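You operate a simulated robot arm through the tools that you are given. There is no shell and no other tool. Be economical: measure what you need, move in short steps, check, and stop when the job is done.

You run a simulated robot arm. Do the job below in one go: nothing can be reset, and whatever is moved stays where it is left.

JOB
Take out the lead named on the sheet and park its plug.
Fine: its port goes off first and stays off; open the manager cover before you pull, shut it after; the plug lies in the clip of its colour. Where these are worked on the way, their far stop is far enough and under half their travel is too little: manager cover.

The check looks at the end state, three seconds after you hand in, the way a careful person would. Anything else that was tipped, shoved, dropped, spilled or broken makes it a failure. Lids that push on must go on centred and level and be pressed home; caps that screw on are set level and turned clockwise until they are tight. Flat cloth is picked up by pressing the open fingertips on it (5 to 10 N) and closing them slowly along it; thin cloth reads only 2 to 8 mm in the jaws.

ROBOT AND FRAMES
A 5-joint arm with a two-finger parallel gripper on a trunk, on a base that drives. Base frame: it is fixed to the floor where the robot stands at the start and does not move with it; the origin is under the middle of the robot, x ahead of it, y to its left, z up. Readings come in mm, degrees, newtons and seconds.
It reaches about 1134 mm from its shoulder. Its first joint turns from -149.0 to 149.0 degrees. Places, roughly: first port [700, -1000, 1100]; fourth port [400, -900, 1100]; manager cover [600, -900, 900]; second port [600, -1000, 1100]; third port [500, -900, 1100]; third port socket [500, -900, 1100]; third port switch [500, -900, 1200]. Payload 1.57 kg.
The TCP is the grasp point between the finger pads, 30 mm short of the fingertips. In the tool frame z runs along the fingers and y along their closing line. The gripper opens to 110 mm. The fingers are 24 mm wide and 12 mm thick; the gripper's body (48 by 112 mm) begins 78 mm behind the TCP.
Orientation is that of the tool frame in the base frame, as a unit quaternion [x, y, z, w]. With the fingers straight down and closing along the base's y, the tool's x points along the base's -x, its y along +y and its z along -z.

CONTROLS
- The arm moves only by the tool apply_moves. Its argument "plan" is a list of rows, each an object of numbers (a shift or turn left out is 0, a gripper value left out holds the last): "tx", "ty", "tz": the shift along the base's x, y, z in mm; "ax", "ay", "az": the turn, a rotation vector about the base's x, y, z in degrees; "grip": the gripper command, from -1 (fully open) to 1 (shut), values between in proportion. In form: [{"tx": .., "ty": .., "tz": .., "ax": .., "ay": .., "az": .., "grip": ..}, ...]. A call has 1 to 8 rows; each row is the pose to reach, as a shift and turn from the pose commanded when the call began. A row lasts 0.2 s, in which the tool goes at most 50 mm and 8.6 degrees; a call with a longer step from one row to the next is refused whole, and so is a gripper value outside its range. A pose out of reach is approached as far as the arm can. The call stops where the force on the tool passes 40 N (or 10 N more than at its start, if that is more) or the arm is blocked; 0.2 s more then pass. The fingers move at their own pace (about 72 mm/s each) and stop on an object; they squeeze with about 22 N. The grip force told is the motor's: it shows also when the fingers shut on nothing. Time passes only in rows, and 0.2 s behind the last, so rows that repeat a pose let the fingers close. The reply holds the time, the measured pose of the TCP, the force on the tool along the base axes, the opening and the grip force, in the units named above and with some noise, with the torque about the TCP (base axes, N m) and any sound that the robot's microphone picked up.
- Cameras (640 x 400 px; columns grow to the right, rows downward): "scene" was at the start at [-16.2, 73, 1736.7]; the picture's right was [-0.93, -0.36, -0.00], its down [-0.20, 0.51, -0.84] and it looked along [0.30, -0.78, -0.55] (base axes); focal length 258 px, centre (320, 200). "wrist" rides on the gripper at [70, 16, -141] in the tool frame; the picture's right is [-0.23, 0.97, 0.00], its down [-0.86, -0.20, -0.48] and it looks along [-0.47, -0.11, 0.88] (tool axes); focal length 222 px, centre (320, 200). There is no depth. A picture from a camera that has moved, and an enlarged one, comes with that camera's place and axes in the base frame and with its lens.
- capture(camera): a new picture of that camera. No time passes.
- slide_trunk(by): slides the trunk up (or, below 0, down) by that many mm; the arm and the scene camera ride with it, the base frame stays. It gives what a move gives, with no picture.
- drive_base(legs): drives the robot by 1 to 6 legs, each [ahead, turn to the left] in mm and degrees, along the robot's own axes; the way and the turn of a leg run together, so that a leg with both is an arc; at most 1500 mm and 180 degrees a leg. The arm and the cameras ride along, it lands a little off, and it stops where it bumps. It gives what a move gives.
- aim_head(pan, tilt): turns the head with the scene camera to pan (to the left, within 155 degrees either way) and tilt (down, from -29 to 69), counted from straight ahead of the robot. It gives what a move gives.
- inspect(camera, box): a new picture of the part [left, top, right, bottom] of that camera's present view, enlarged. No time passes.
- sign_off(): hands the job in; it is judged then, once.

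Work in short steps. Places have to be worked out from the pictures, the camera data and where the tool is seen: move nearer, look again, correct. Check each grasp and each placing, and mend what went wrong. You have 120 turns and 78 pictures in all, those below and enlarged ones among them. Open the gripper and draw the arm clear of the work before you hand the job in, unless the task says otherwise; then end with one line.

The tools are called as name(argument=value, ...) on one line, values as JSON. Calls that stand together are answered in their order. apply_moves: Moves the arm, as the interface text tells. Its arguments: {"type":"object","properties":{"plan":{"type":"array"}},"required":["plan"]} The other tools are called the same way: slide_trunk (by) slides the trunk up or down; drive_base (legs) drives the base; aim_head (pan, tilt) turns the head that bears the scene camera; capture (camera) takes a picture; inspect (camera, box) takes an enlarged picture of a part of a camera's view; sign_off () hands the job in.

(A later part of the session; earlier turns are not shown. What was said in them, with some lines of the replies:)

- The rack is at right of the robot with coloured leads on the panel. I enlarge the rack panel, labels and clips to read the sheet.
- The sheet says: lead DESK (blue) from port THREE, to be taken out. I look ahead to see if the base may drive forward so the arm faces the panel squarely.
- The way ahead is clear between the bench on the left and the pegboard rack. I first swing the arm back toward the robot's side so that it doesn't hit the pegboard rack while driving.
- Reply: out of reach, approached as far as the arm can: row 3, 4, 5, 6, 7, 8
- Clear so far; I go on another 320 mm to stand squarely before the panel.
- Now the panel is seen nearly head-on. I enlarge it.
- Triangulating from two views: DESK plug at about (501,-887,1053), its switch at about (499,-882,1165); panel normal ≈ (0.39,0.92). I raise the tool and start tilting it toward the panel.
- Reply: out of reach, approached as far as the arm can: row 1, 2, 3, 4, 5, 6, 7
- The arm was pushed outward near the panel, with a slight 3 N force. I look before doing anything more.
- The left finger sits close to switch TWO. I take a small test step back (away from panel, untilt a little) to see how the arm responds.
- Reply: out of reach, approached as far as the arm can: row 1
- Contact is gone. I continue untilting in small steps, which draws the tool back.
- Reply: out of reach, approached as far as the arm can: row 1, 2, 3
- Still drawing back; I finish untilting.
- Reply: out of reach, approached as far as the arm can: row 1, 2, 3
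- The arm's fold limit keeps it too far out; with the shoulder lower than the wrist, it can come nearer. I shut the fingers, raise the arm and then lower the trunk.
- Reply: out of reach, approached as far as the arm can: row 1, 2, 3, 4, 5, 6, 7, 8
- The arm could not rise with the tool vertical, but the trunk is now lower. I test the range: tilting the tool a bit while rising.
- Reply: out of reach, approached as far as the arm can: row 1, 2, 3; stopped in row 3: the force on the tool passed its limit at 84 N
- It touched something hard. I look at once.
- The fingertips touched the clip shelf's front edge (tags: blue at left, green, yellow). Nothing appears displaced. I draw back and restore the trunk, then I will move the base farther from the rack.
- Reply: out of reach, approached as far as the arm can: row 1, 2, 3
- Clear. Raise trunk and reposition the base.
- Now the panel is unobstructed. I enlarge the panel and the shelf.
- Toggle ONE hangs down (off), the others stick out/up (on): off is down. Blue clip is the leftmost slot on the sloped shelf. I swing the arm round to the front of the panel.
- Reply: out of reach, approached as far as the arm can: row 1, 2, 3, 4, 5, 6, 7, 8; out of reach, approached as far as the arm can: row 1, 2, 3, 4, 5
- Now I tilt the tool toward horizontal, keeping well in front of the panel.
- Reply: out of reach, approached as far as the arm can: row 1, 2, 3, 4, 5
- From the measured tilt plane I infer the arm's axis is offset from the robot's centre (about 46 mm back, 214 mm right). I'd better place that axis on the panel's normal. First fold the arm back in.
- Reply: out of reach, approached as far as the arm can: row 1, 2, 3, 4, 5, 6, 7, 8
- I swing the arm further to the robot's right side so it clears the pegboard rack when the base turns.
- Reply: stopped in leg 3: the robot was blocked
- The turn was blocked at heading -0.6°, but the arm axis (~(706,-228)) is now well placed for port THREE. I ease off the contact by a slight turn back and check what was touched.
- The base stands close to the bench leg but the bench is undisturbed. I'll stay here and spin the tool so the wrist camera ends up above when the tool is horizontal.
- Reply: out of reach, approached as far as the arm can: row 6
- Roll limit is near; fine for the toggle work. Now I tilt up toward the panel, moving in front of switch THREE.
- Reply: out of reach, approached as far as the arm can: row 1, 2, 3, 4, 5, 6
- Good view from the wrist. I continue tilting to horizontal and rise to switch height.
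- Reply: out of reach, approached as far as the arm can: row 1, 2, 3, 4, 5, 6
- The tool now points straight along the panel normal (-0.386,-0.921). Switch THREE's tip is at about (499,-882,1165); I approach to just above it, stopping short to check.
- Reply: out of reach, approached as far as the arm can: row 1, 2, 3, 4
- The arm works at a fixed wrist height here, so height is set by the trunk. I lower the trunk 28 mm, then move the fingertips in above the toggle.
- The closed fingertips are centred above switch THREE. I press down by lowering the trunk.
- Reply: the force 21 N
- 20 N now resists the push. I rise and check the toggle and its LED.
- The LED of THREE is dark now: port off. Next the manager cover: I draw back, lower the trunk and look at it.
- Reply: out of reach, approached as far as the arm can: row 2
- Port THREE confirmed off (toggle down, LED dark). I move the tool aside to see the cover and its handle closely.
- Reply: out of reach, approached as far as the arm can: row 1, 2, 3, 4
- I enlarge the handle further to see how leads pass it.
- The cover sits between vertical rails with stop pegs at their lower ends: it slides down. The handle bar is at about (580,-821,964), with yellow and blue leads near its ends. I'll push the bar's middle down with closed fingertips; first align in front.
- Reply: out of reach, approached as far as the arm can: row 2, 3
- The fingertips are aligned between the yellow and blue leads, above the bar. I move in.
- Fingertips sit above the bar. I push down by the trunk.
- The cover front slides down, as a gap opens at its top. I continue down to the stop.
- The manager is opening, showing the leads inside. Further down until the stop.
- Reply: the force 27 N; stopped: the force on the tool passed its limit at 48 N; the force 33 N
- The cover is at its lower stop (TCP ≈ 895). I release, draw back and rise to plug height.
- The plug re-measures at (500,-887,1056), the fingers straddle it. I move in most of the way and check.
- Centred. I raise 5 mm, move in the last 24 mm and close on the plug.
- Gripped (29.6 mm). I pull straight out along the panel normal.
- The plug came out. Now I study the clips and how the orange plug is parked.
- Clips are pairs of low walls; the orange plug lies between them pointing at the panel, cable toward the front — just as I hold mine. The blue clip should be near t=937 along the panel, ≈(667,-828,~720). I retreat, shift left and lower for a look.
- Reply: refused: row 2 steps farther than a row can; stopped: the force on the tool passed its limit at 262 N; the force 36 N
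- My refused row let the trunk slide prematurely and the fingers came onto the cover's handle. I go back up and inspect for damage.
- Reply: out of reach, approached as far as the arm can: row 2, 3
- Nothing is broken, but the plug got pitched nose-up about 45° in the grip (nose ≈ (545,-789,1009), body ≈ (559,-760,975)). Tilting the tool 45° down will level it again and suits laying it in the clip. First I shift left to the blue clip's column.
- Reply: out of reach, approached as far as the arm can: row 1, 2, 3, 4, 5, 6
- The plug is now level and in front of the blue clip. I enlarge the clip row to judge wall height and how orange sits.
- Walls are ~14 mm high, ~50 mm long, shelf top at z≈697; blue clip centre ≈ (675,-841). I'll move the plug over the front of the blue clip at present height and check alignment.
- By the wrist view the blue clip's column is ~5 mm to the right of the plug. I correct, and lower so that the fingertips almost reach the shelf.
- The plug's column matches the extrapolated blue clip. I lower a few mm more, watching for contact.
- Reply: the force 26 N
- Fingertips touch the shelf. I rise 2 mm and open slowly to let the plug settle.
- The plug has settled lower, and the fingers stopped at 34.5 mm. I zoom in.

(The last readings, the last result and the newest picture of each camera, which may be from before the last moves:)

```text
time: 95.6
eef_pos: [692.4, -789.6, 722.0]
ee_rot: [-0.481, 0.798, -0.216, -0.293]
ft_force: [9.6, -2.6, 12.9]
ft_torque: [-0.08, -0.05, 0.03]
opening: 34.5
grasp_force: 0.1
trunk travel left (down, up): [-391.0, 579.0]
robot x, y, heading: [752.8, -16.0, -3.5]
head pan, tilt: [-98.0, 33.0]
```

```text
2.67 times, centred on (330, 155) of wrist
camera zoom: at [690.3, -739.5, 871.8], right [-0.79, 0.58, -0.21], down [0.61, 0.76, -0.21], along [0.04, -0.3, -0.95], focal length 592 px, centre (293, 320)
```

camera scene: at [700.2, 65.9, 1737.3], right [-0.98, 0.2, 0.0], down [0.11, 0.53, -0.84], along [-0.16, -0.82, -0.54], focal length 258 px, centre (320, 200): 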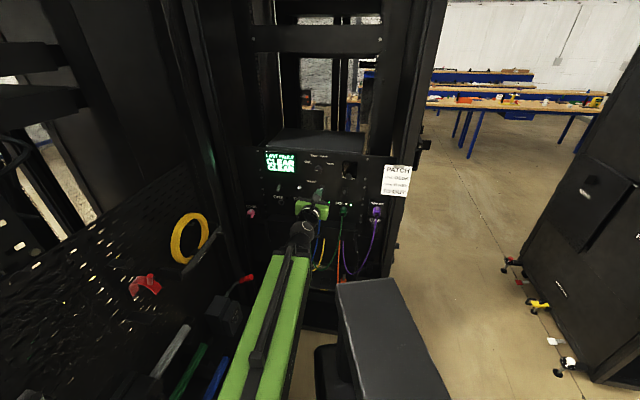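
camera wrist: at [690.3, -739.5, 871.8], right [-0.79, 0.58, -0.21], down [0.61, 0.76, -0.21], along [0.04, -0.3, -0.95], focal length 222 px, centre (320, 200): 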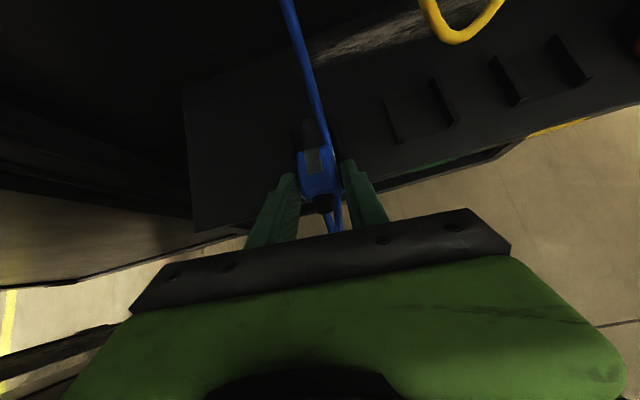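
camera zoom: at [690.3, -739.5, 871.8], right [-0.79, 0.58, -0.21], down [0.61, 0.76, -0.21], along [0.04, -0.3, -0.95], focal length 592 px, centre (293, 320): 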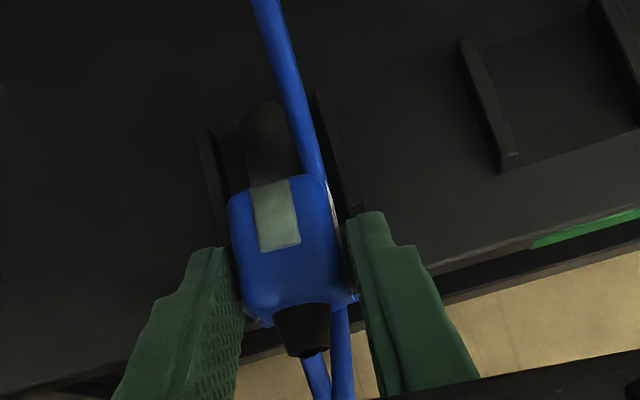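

The plug lies between the walls of the blue clip, nose to the panel, cable to the front. I rise slightly and open a little more, then check.

slide_trunk(by=8)

apply_moves(plan=[{"grip": 0.15}, {"grip": 0.15}])

inspect(camera="wrist", box=[230, 80, 430, 230])

```text
time: 96.2
eef_pos: [693.2, -790.6, 728.7]
ee_rot: [-0.481, 0.797, -0.216, -0.294]
ft_force: [0.3, -0.4, -0.3]
ft_torque: [0.0, -0.02, 0.04]
opening: 43.9
grasp_force: 0.1
trunk travel left (down, up): [-399.0, 571.0]
robot x, y, heading: [753.4, -17.8, -3.3]
head pan, tilt: [-98.0, 33.0]
```

```text
time: 96.8
eef_pos: [692.6, -789.9, 729.1]
ee_rot: [-0.481, 0.797, -0.216, -0.293]
ft_force: [0.1, 0.2, 0.0]
ft_torque: [0.01, 0.0, -0.01]
opening: 46.5
grasp_force: 0.0
trunk travel left (down, up): [-399.0, 571.0]
robot x, y, heading: [753.8, -18.1, -3.4]
head pan, tilt: [-98.0, 33.0]
```

```text
2.67 times, centred on (330, 155) of wrist
camera zoom: at [689.4, -740.1, 879.2], right [-0.79, 0.58, -0.21], down [0.61, 0.76, -0.21], along [0.04, -0.3, -0.95], focal length 592 px, centre (293, 320)
```

zoom: 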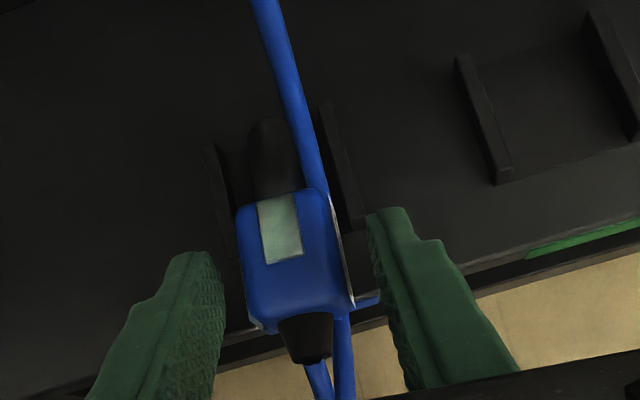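

The plug sits with its rear half forward of the clip walls. I'll grip its upper half with the fingertips above the walls and slide it ~20 mm inward.

slide_trunk(by=14)

apply_moves(plan=[{"tx": -4, "ty": -9}, {"tx": -4, "ty": -9, "grip": 0.4}, {"tx": -4, "ty": -9, "grip": 0.6}, {"tx": -4, "ty": -9, "grip": 0.6}])

inspect(camera="wrist", box=[230, 80, 430, 230])

```text
time: 97.4
eef_pos: [692.7, -790.5, 742.2]
ee_rot: [-0.481, 0.797, -0.216, -0.293]
ft_force: [0.3, -0.5, 0.3]
ft_torque: [-0.01, -0.01, 0.01]
opening: 47.0
grasp_force: 0.0
trunk travel left (down, up): [-413.0, 557.0]
robot x, y, heading: [753.5, -17.9, -3.5]
head pan, tilt: [-98.0, 33.0]
```

```text
time: 98.4
eef_pos: [688.2, -799.9, 743.2]
ee_rot: [-0.482, 0.797, -0.215, -0.294]
ft_force: [-0.3, -0.8, 0.8]
ft_torque: [-0.01, -0.04, 0.01]
opening: 29.5
grasp_force: 22.5
trunk travel left (down, up): [-413.0, 557.0]
robot x, y, heading: [752.7, -20.3, -3.0]
head pan, tilt: [-98.0, 33.0]
```

```text
2.67 times, centred on (330, 155) of wrist
camera zoom: at [685.3, -749.1, 893.3], right [-0.79, 0.58, -0.21], down [0.61, 0.76, -0.21], along [0.04, -0.3, -0.95], focal length 592 px, centre (293, 320)
```

zoom: 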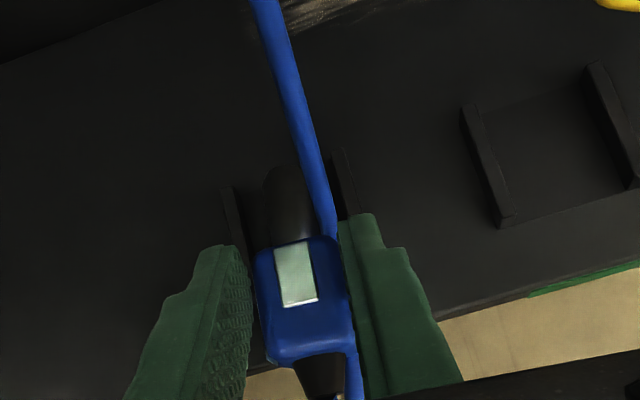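

Gripped above the walls. I slide it inward 24 mm.

apply_moves(plan=[{"tx": -3, "ty": -7}, {"tx": -6, "ty": -15}, {"tx": -9.4, "ty": -22}])

apply_moves(plan=[{"grip": 0.35}, {"grip": 0.2}, {"grip": 0.15}, {"grip": 0.15}])

inspect(camera="wrist", box=[230, 80, 430, 230])

```text
time: 99.2
eef_pos: [679.1, -821.7, 743.0]
ee_rot: [-0.482, 0.797, -0.216, -0.293]
ft_force: [1.1, 0.3, 0.7]
ft_torque: [0.02, 0.01, 0.03]
opening: 29.2
grasp_force: 21.5
trunk travel left (down, up): [-413.0, 557.0]
robot x, y, heading: [749.6, -16.5, -3.1]
head pan, tilt: [-98.0, 33.0]
```

```text
time: 100.2
eef_pos: [678.6, -821.7, 743.2]
ee_rot: [-0.482, 0.797, -0.217, -0.293]
ft_force: [0.4, 0.9, -0.4]
ft_torque: [0.02, 0.04, -0.04]
opening: 46.8
grasp_force: 0.0
trunk travel left (down, up): [-413.0, 557.0]
robot x, y, heading: [748.4, -16.5, -3.1]
head pan, tilt: [-98.0, 33.0]
```

```text
2.67 times, centred on (330, 155) of wrist
camera zoom: at [676.0, -771.2, 893.2], right [-0.79, 0.58, -0.21], down [0.61, 0.76, -0.21], along [0.04, -0.3, -0.95], focal length 592 px, centre (293, 320)
```

zoom: 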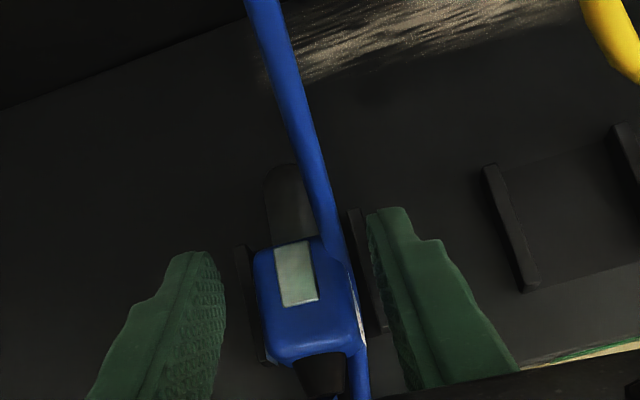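

The plug body now lies fully between the walls. I withdraw up and back, then re-level the tool toward the cover handle.

slide_trunk(by=45)

apply_moves(plan=[{"tx": 15, "ty": 36}, {"tx": 30, "ty": 70, "grip": 1}, {"tx": 0, "ty": 72, "grip": 1}, {"tx": -35, "ty": 74}, {"tx": -70, "ty": 76}])

apply_moves(plan=[{"ax": -7.3, "ay": 3.1, "tz": 27}, {"ax": -14.6, "ay": 6.2, "tz": 54}, {"ax": -21.9, "ay": 9.3, "tz": 80}, {"ax": -29.2, "ay": 12.4, "tz": 108}, {"ax": -36.5, "ay": 15.5, "tz": 134}, {"ax": -42, "ay": 17.8, "tz": 158}])

capture(camera="wrist")

```text
time: 101.1
eef_pos: [677.8, -822.8, 787.9]
ee_rot: [-0.481, 0.797, -0.216, -0.294]
ft_force: [0.7, -0.2, -0.8]
ft_torque: [0.02, 0.0, -0.01]
opening: 46.8
grasp_force: 0.0
trunk travel left (down, up): [-458.0, 512.0]
robot x, y, heading: [753.2, -19.5, -3.4]
head pan, tilt: [-98.0, 33.0]
```

```text
time: 102.3
eef_pos: [607.4, -746.3, 788.1]
ee_rot: [-0.482, 0.797, -0.216, -0.293]
ft_force: [-0.1, -0.4, -0.7]
ft_torque: [-0.02, 0.01, 0.02]
opening: 0.0
grasp_force: 22.1
trunk travel left (down, up): [-458.0, 512.0]
robot x, y, heading: [754.4, -17.3, -3.3]
head pan, tilt: [-98.0, 33.0]
```

```text
time: 103.7
eef_pos: [607.9, -755.8, 956.4]
ee_rot: [-0.373, 0.614, -0.412, -0.561]
ft_force: [-0.3, -0.6, -0.1]
ft_torque: [0.01, 0.0, 0.0]
opening: 0.0
grasp_force: 21.4
out of reach, approached as far as the arm can: row 5, 6
trunk travel left (down, up): [-458.0, 512.0]
robot x, y, heading: [752.5, -20.9, -3.3]
head pan, tilt: [-98.0, 33.0]
```

```text
11 pictures are left
camera wrist: at [640.8, -617.9, 1028.2], right [-0.87, 0.37, -0.31], down [0.44, 0.36, -0.82], along [-0.19, -0.85, -0.48], focal length 222 px, centre (320, 200)
```

wrist: 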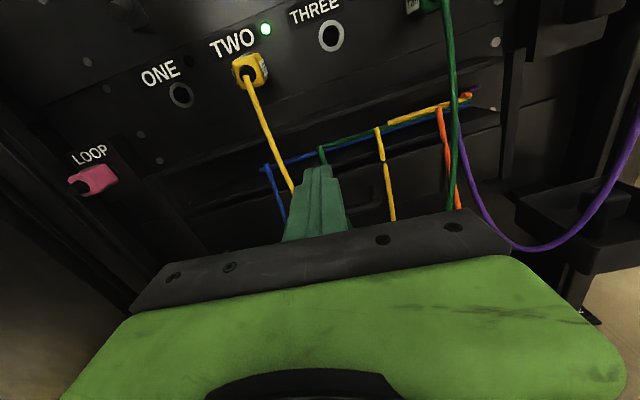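

I lower below the handle bar (now at z≈878), then move in under it.

slide_trunk(by=-111)

apply_moves(plan=[{"tx": -10, "ty": -25}, {"tx": -21, "ty": -50}])

inspect(camera="scene", box=[250, 110, 370, 200])

```text
time: 105.1
eef_pos: [607.4, -754.6, 844.1]
ee_rot: [-0.373, 0.614, -0.41, -0.562]
ft_force: [-0.4, -0.3, 0.3]
ft_torque: [0.0, 0.04, 0.02]
opening: 0.0
grasp_force: 21.5
trunk travel left (down, up): [-347.0, 623.0]
robot x, y, heading: [756.3, -21.5, -3.1]
head pan, tilt: [-98.0, 33.0]
```

```text
time: 105.7
eef_pos: [586.1, -804.8, 844.1]
ee_rot: [-0.372, 0.614, -0.411, -0.562]
ft_force: [-0.1, -0.3, 0.3]
ft_torque: [0.03, 0.03, -0.02]
opening: 0.0
grasp_force: 20.9
trunk travel left (down, up): [-347.0, 623.0]
robot x, y, heading: [749.8, -18.4, -3.2]
head pan, tilt: [-98.0, 33.0]
```

```text
4.44 times, centred on (310, 155) of scene
camera zoom: at [700.4, 66.0, 1351.2], right [-0.98, 0.2, 0.0], down [0.11, 0.53, -0.84], along [-0.16, -0.82, -0.54], focal length 1145 px, centre (364, 400)
```

zoom: 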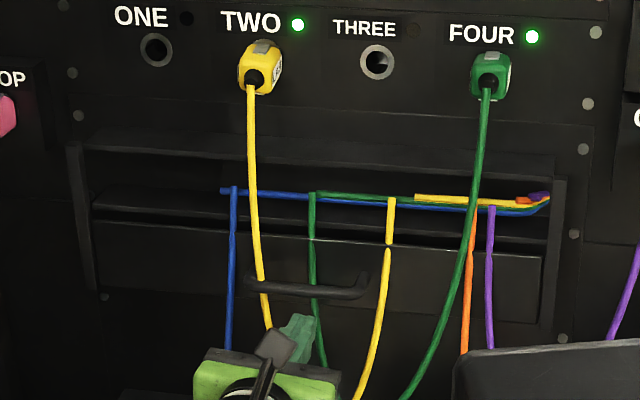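

The fingertips are under the bar. I lift the trunk to slide the cover shut.

slide_trunk(by=50)

slide_trunk(by=30)

slide_trunk(by=12)

inspect(camera="scene", box=[250, 140, 370, 220])

```text
time: 106.6
eef_pos: [584.8, -804.5, 893.3]
ee_rot: [-0.373, 0.614, -0.411, -0.562]
ft_force: [-0.6, 0.2, -0.9]
ft_torque: [0.03, 0.02, -0.04]
opening: 0.0
grasp_force: 21.2
trunk travel left (down, up): [-397.0, 573.0]
robot x, y, heading: [752.4, -18.1, -3.4]
head pan, tilt: [-98.0, 33.0]
```

```text
time: 107.4
eef_pos: [586.7, -805.4, 924.3]
ee_rot: [-0.373, 0.613, -0.41, -0.562]
ft_force: [-0.4, -0.6, -0.9]
ft_torque: [0.01, 0.02, -0.02]
opening: 0.2
grasp_force: 21.1
trunk travel left (down, up): [-427.0, 543.0]
robot x, y, heading: [756.2, -20.2, -3.3]
head pan, tilt: [-98.0, 33.0]
```

```text
time: 107.9
eef_pos: [586.1, -806.5, 932.5]
ee_rot: [-0.371, 0.616, -0.41, -0.561]
ft_force: [1.3, -3.4, -18.4]
ft_torque: [0.49, -0.16, 0.15]
opening: 0.4
grasp_force: 20.9
trunk travel left (down, up): [-438.0, 532.0]
robot x, y, heading: [754.8, -15.6, -3.2]
head pan, tilt: [-98.0, 33.0]
stopped: the force on the tool passed its limit at 48 N (the readings are from after the stop); the commanded pose is now the measured one
```

```text
5.00 times, centred on (310, 180) of scene
camera zoom: at [699.9, 63.9, 1441.9], right [-0.98, 0.2, 0.0], down [0.11, 0.54, -0.84], along [-0.16, -0.82, -0.55], focal length 1288 px, centre (370, 300)
```

zoom: 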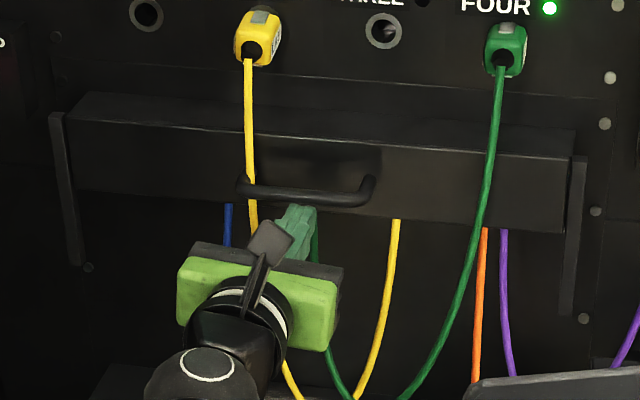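

The cover is shut at its upper stop. I ease off, draw back and move the arm aside for a final check.

slide_trunk(by=-8)

apply_moves(plan=[{"tx": 11, "ty": 26}, {"tx": 21, "ty": 50}, {"tx": -10, "ty": 62, "grip": -0.5}, {"tx": -50, "ty": 78, "grip": -0.5}, {"tx": -90, "ty": 94, "grip": -0.5}, {"tx": -130, "ty": 110, "grip": -0.5}, {"tx": -170, "ty": 126, "grip": -0.5}])

capture(camera="scene")

```text
time: 108.5
eef_pos: [586.8, -804.8, 926.1]
ee_rot: [-0.372, 0.614, -0.41, -0.562]
ft_force: [-0.5, 0.3, -0.3]
ft_torque: [0.02, -0.02, 0.02]
opening: 0.1
grasp_force: 21.9
trunk travel left (down, up): [-430.0, 540.0]
robot x, y, heading: [752.0, -18.8, -3.3]
head pan, tilt: [-98.0, 33.0]
```

```text
time: 110.0
eef_pos: [462.8, -703.5, 928.3]
ee_rot: [-0.351, 0.626, -0.391, -0.577]
ft_force: [0.2, 0.4, -0.9]
ft_torque: [0.0, -0.01, 0.01]
opening: 82.4
grasp_force: 0.0
out of reach, approached as far as the arm can: row 3, 4, 5, 6, 7
trunk travel left (down, up): [-430.0, 540.0]
robot x, y, heading: [755.3, -15.7, -3.2]
head pan, tilt: [-98.0, 33.0]
```

```text
8 pictures are left
camera scene: at [700.0, 66.1, 1433.9], right [-0.98, 0.2, 0.0], down [0.11, 0.53, -0.84], along [-0.16, -0.82, -0.54], focal length 258 px, centre (320, 200)
```

scene: 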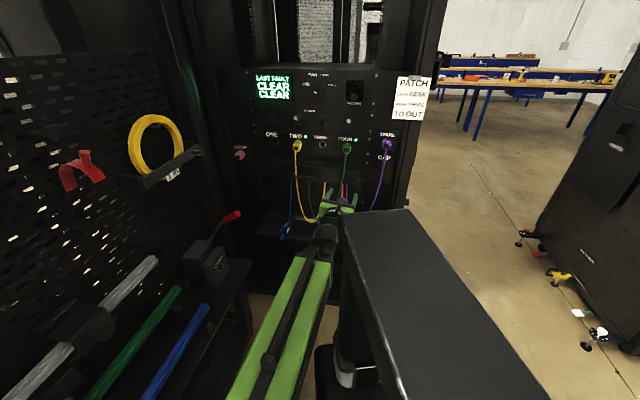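

I enlarge the clip, the cover and the switches.

inspect(camera="scene", box=[250, 190, 330, 250])

inspect(camera="scene", box=[230, 70, 410, 200])

```text
6.67 times, centred on (290, 220) of scene
camera zoom: at [700.0, 66.1, 1433.9], right [-0.98, 0.2, 0.0], down [0.11, 0.53, -0.84], along [-0.16, -0.82, -0.54], focal length 1717 px, centre (520, 67)
```

zoom: 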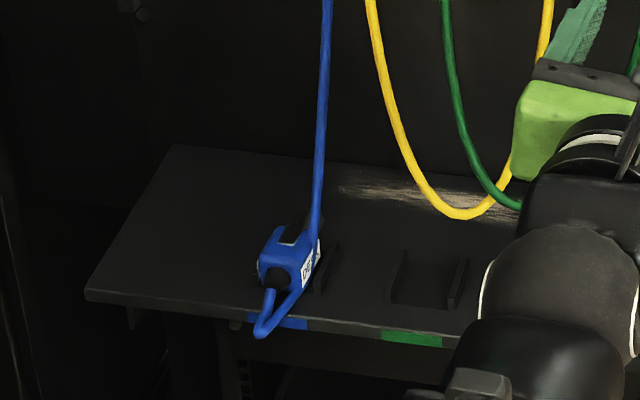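

```text
3.08 times, centred on (320, 135) of scene
camera zoom: at [700.0, 66.1, 1433.9], right [-0.98, 0.2, 0.0], down [0.11, 0.53, -0.84], along [-0.16, -0.82, -0.54], focal length 793 px, centre (320, 400)
```

zoom: 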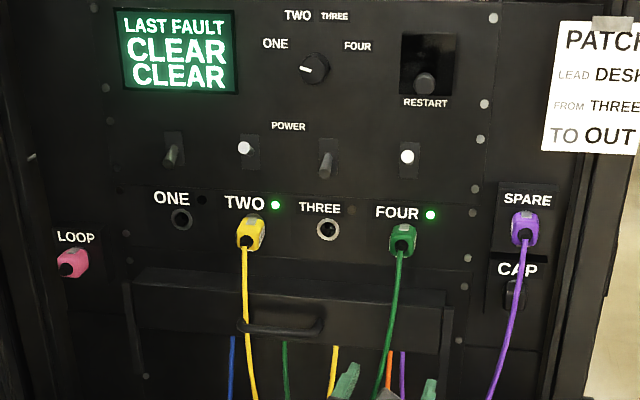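

I take one closer look at the parked plug.

inspect(camera="scene", box=[272, 208, 304, 240])

```text
12.50 times, centred on (288, 224) of scene
camera zoom: at [700.0, 66.1, 1433.9], right [-0.98, 0.2, 0.0], down [0.11, 0.53, -0.84], along [-0.16, -0.82, -0.54], focal length 3220 px, centre (720, -100)
```

zoom: 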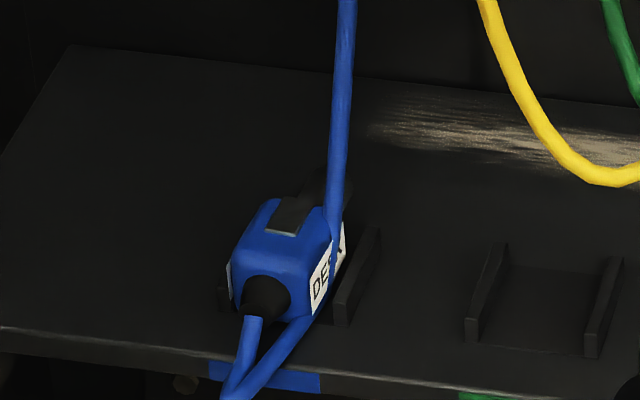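

The plug lies squarely between the blue clip's walls, the cover is shut, and port THREE is off. I draw the arm clear with the gripper open.

apply_moves(plan=[{"tx": -32, "ty": 34, "grip": -1}, {"tx": -64, "ty": 68, "grip": -1}, {"tx": -96, "ty": 102, "grip": -1}, {"tx": -128, "ty": 136, "grip": -1}, {"tx": -160, "ty": 170, "grip": -1}])

capture(camera="scene")

```text
time: 111.2
eef_pos: [374.9, -653.0, 927.6]
ee_rot: [-0.308, 0.646, -0.346, -0.606]
ft_force: [-0.2, 0.7, -0.8]
ft_torque: [0.03, 0.0, 0.03]
opening: 110.1
grasp_force: 0.1
out of reach, approached as far as the arm can: row 1, 2, 3, 4, 5
trunk travel left (down, up): [-430.0, 540.0]
robot x, y, heading: [750.3, -19.3, -3.5]
head pan, tilt: [-98.0, 33.0]
```

```text
4 pictures are left
camera scene: at [710.1, 56.8, 1435.2], right [-0.98, 0.2, 0.01], down [0.1, 0.54, -0.84], along [-0.17, -0.82, -0.55], focal length 258 px, centre (320, 200)
```

scene: 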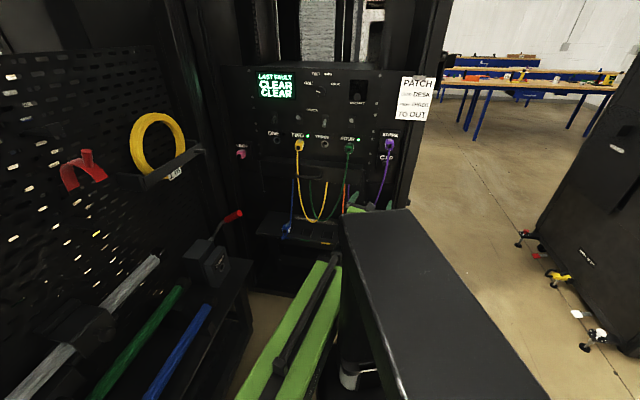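

All is as the job asks: switch THREE down, the DESK plug in the blue clip, the cover shut, and the arm open and clear with no contact force. I hand in.

sign_off()

```text
The job is handed in.
```

The DESK lead is out of port THREE, which is switched off. Its plug is parked in the blue clip and the manager cover is shut again; on the way the base brushed the bench, and the fingers knocked the clip shelf and the cover handle, with no damage seen.
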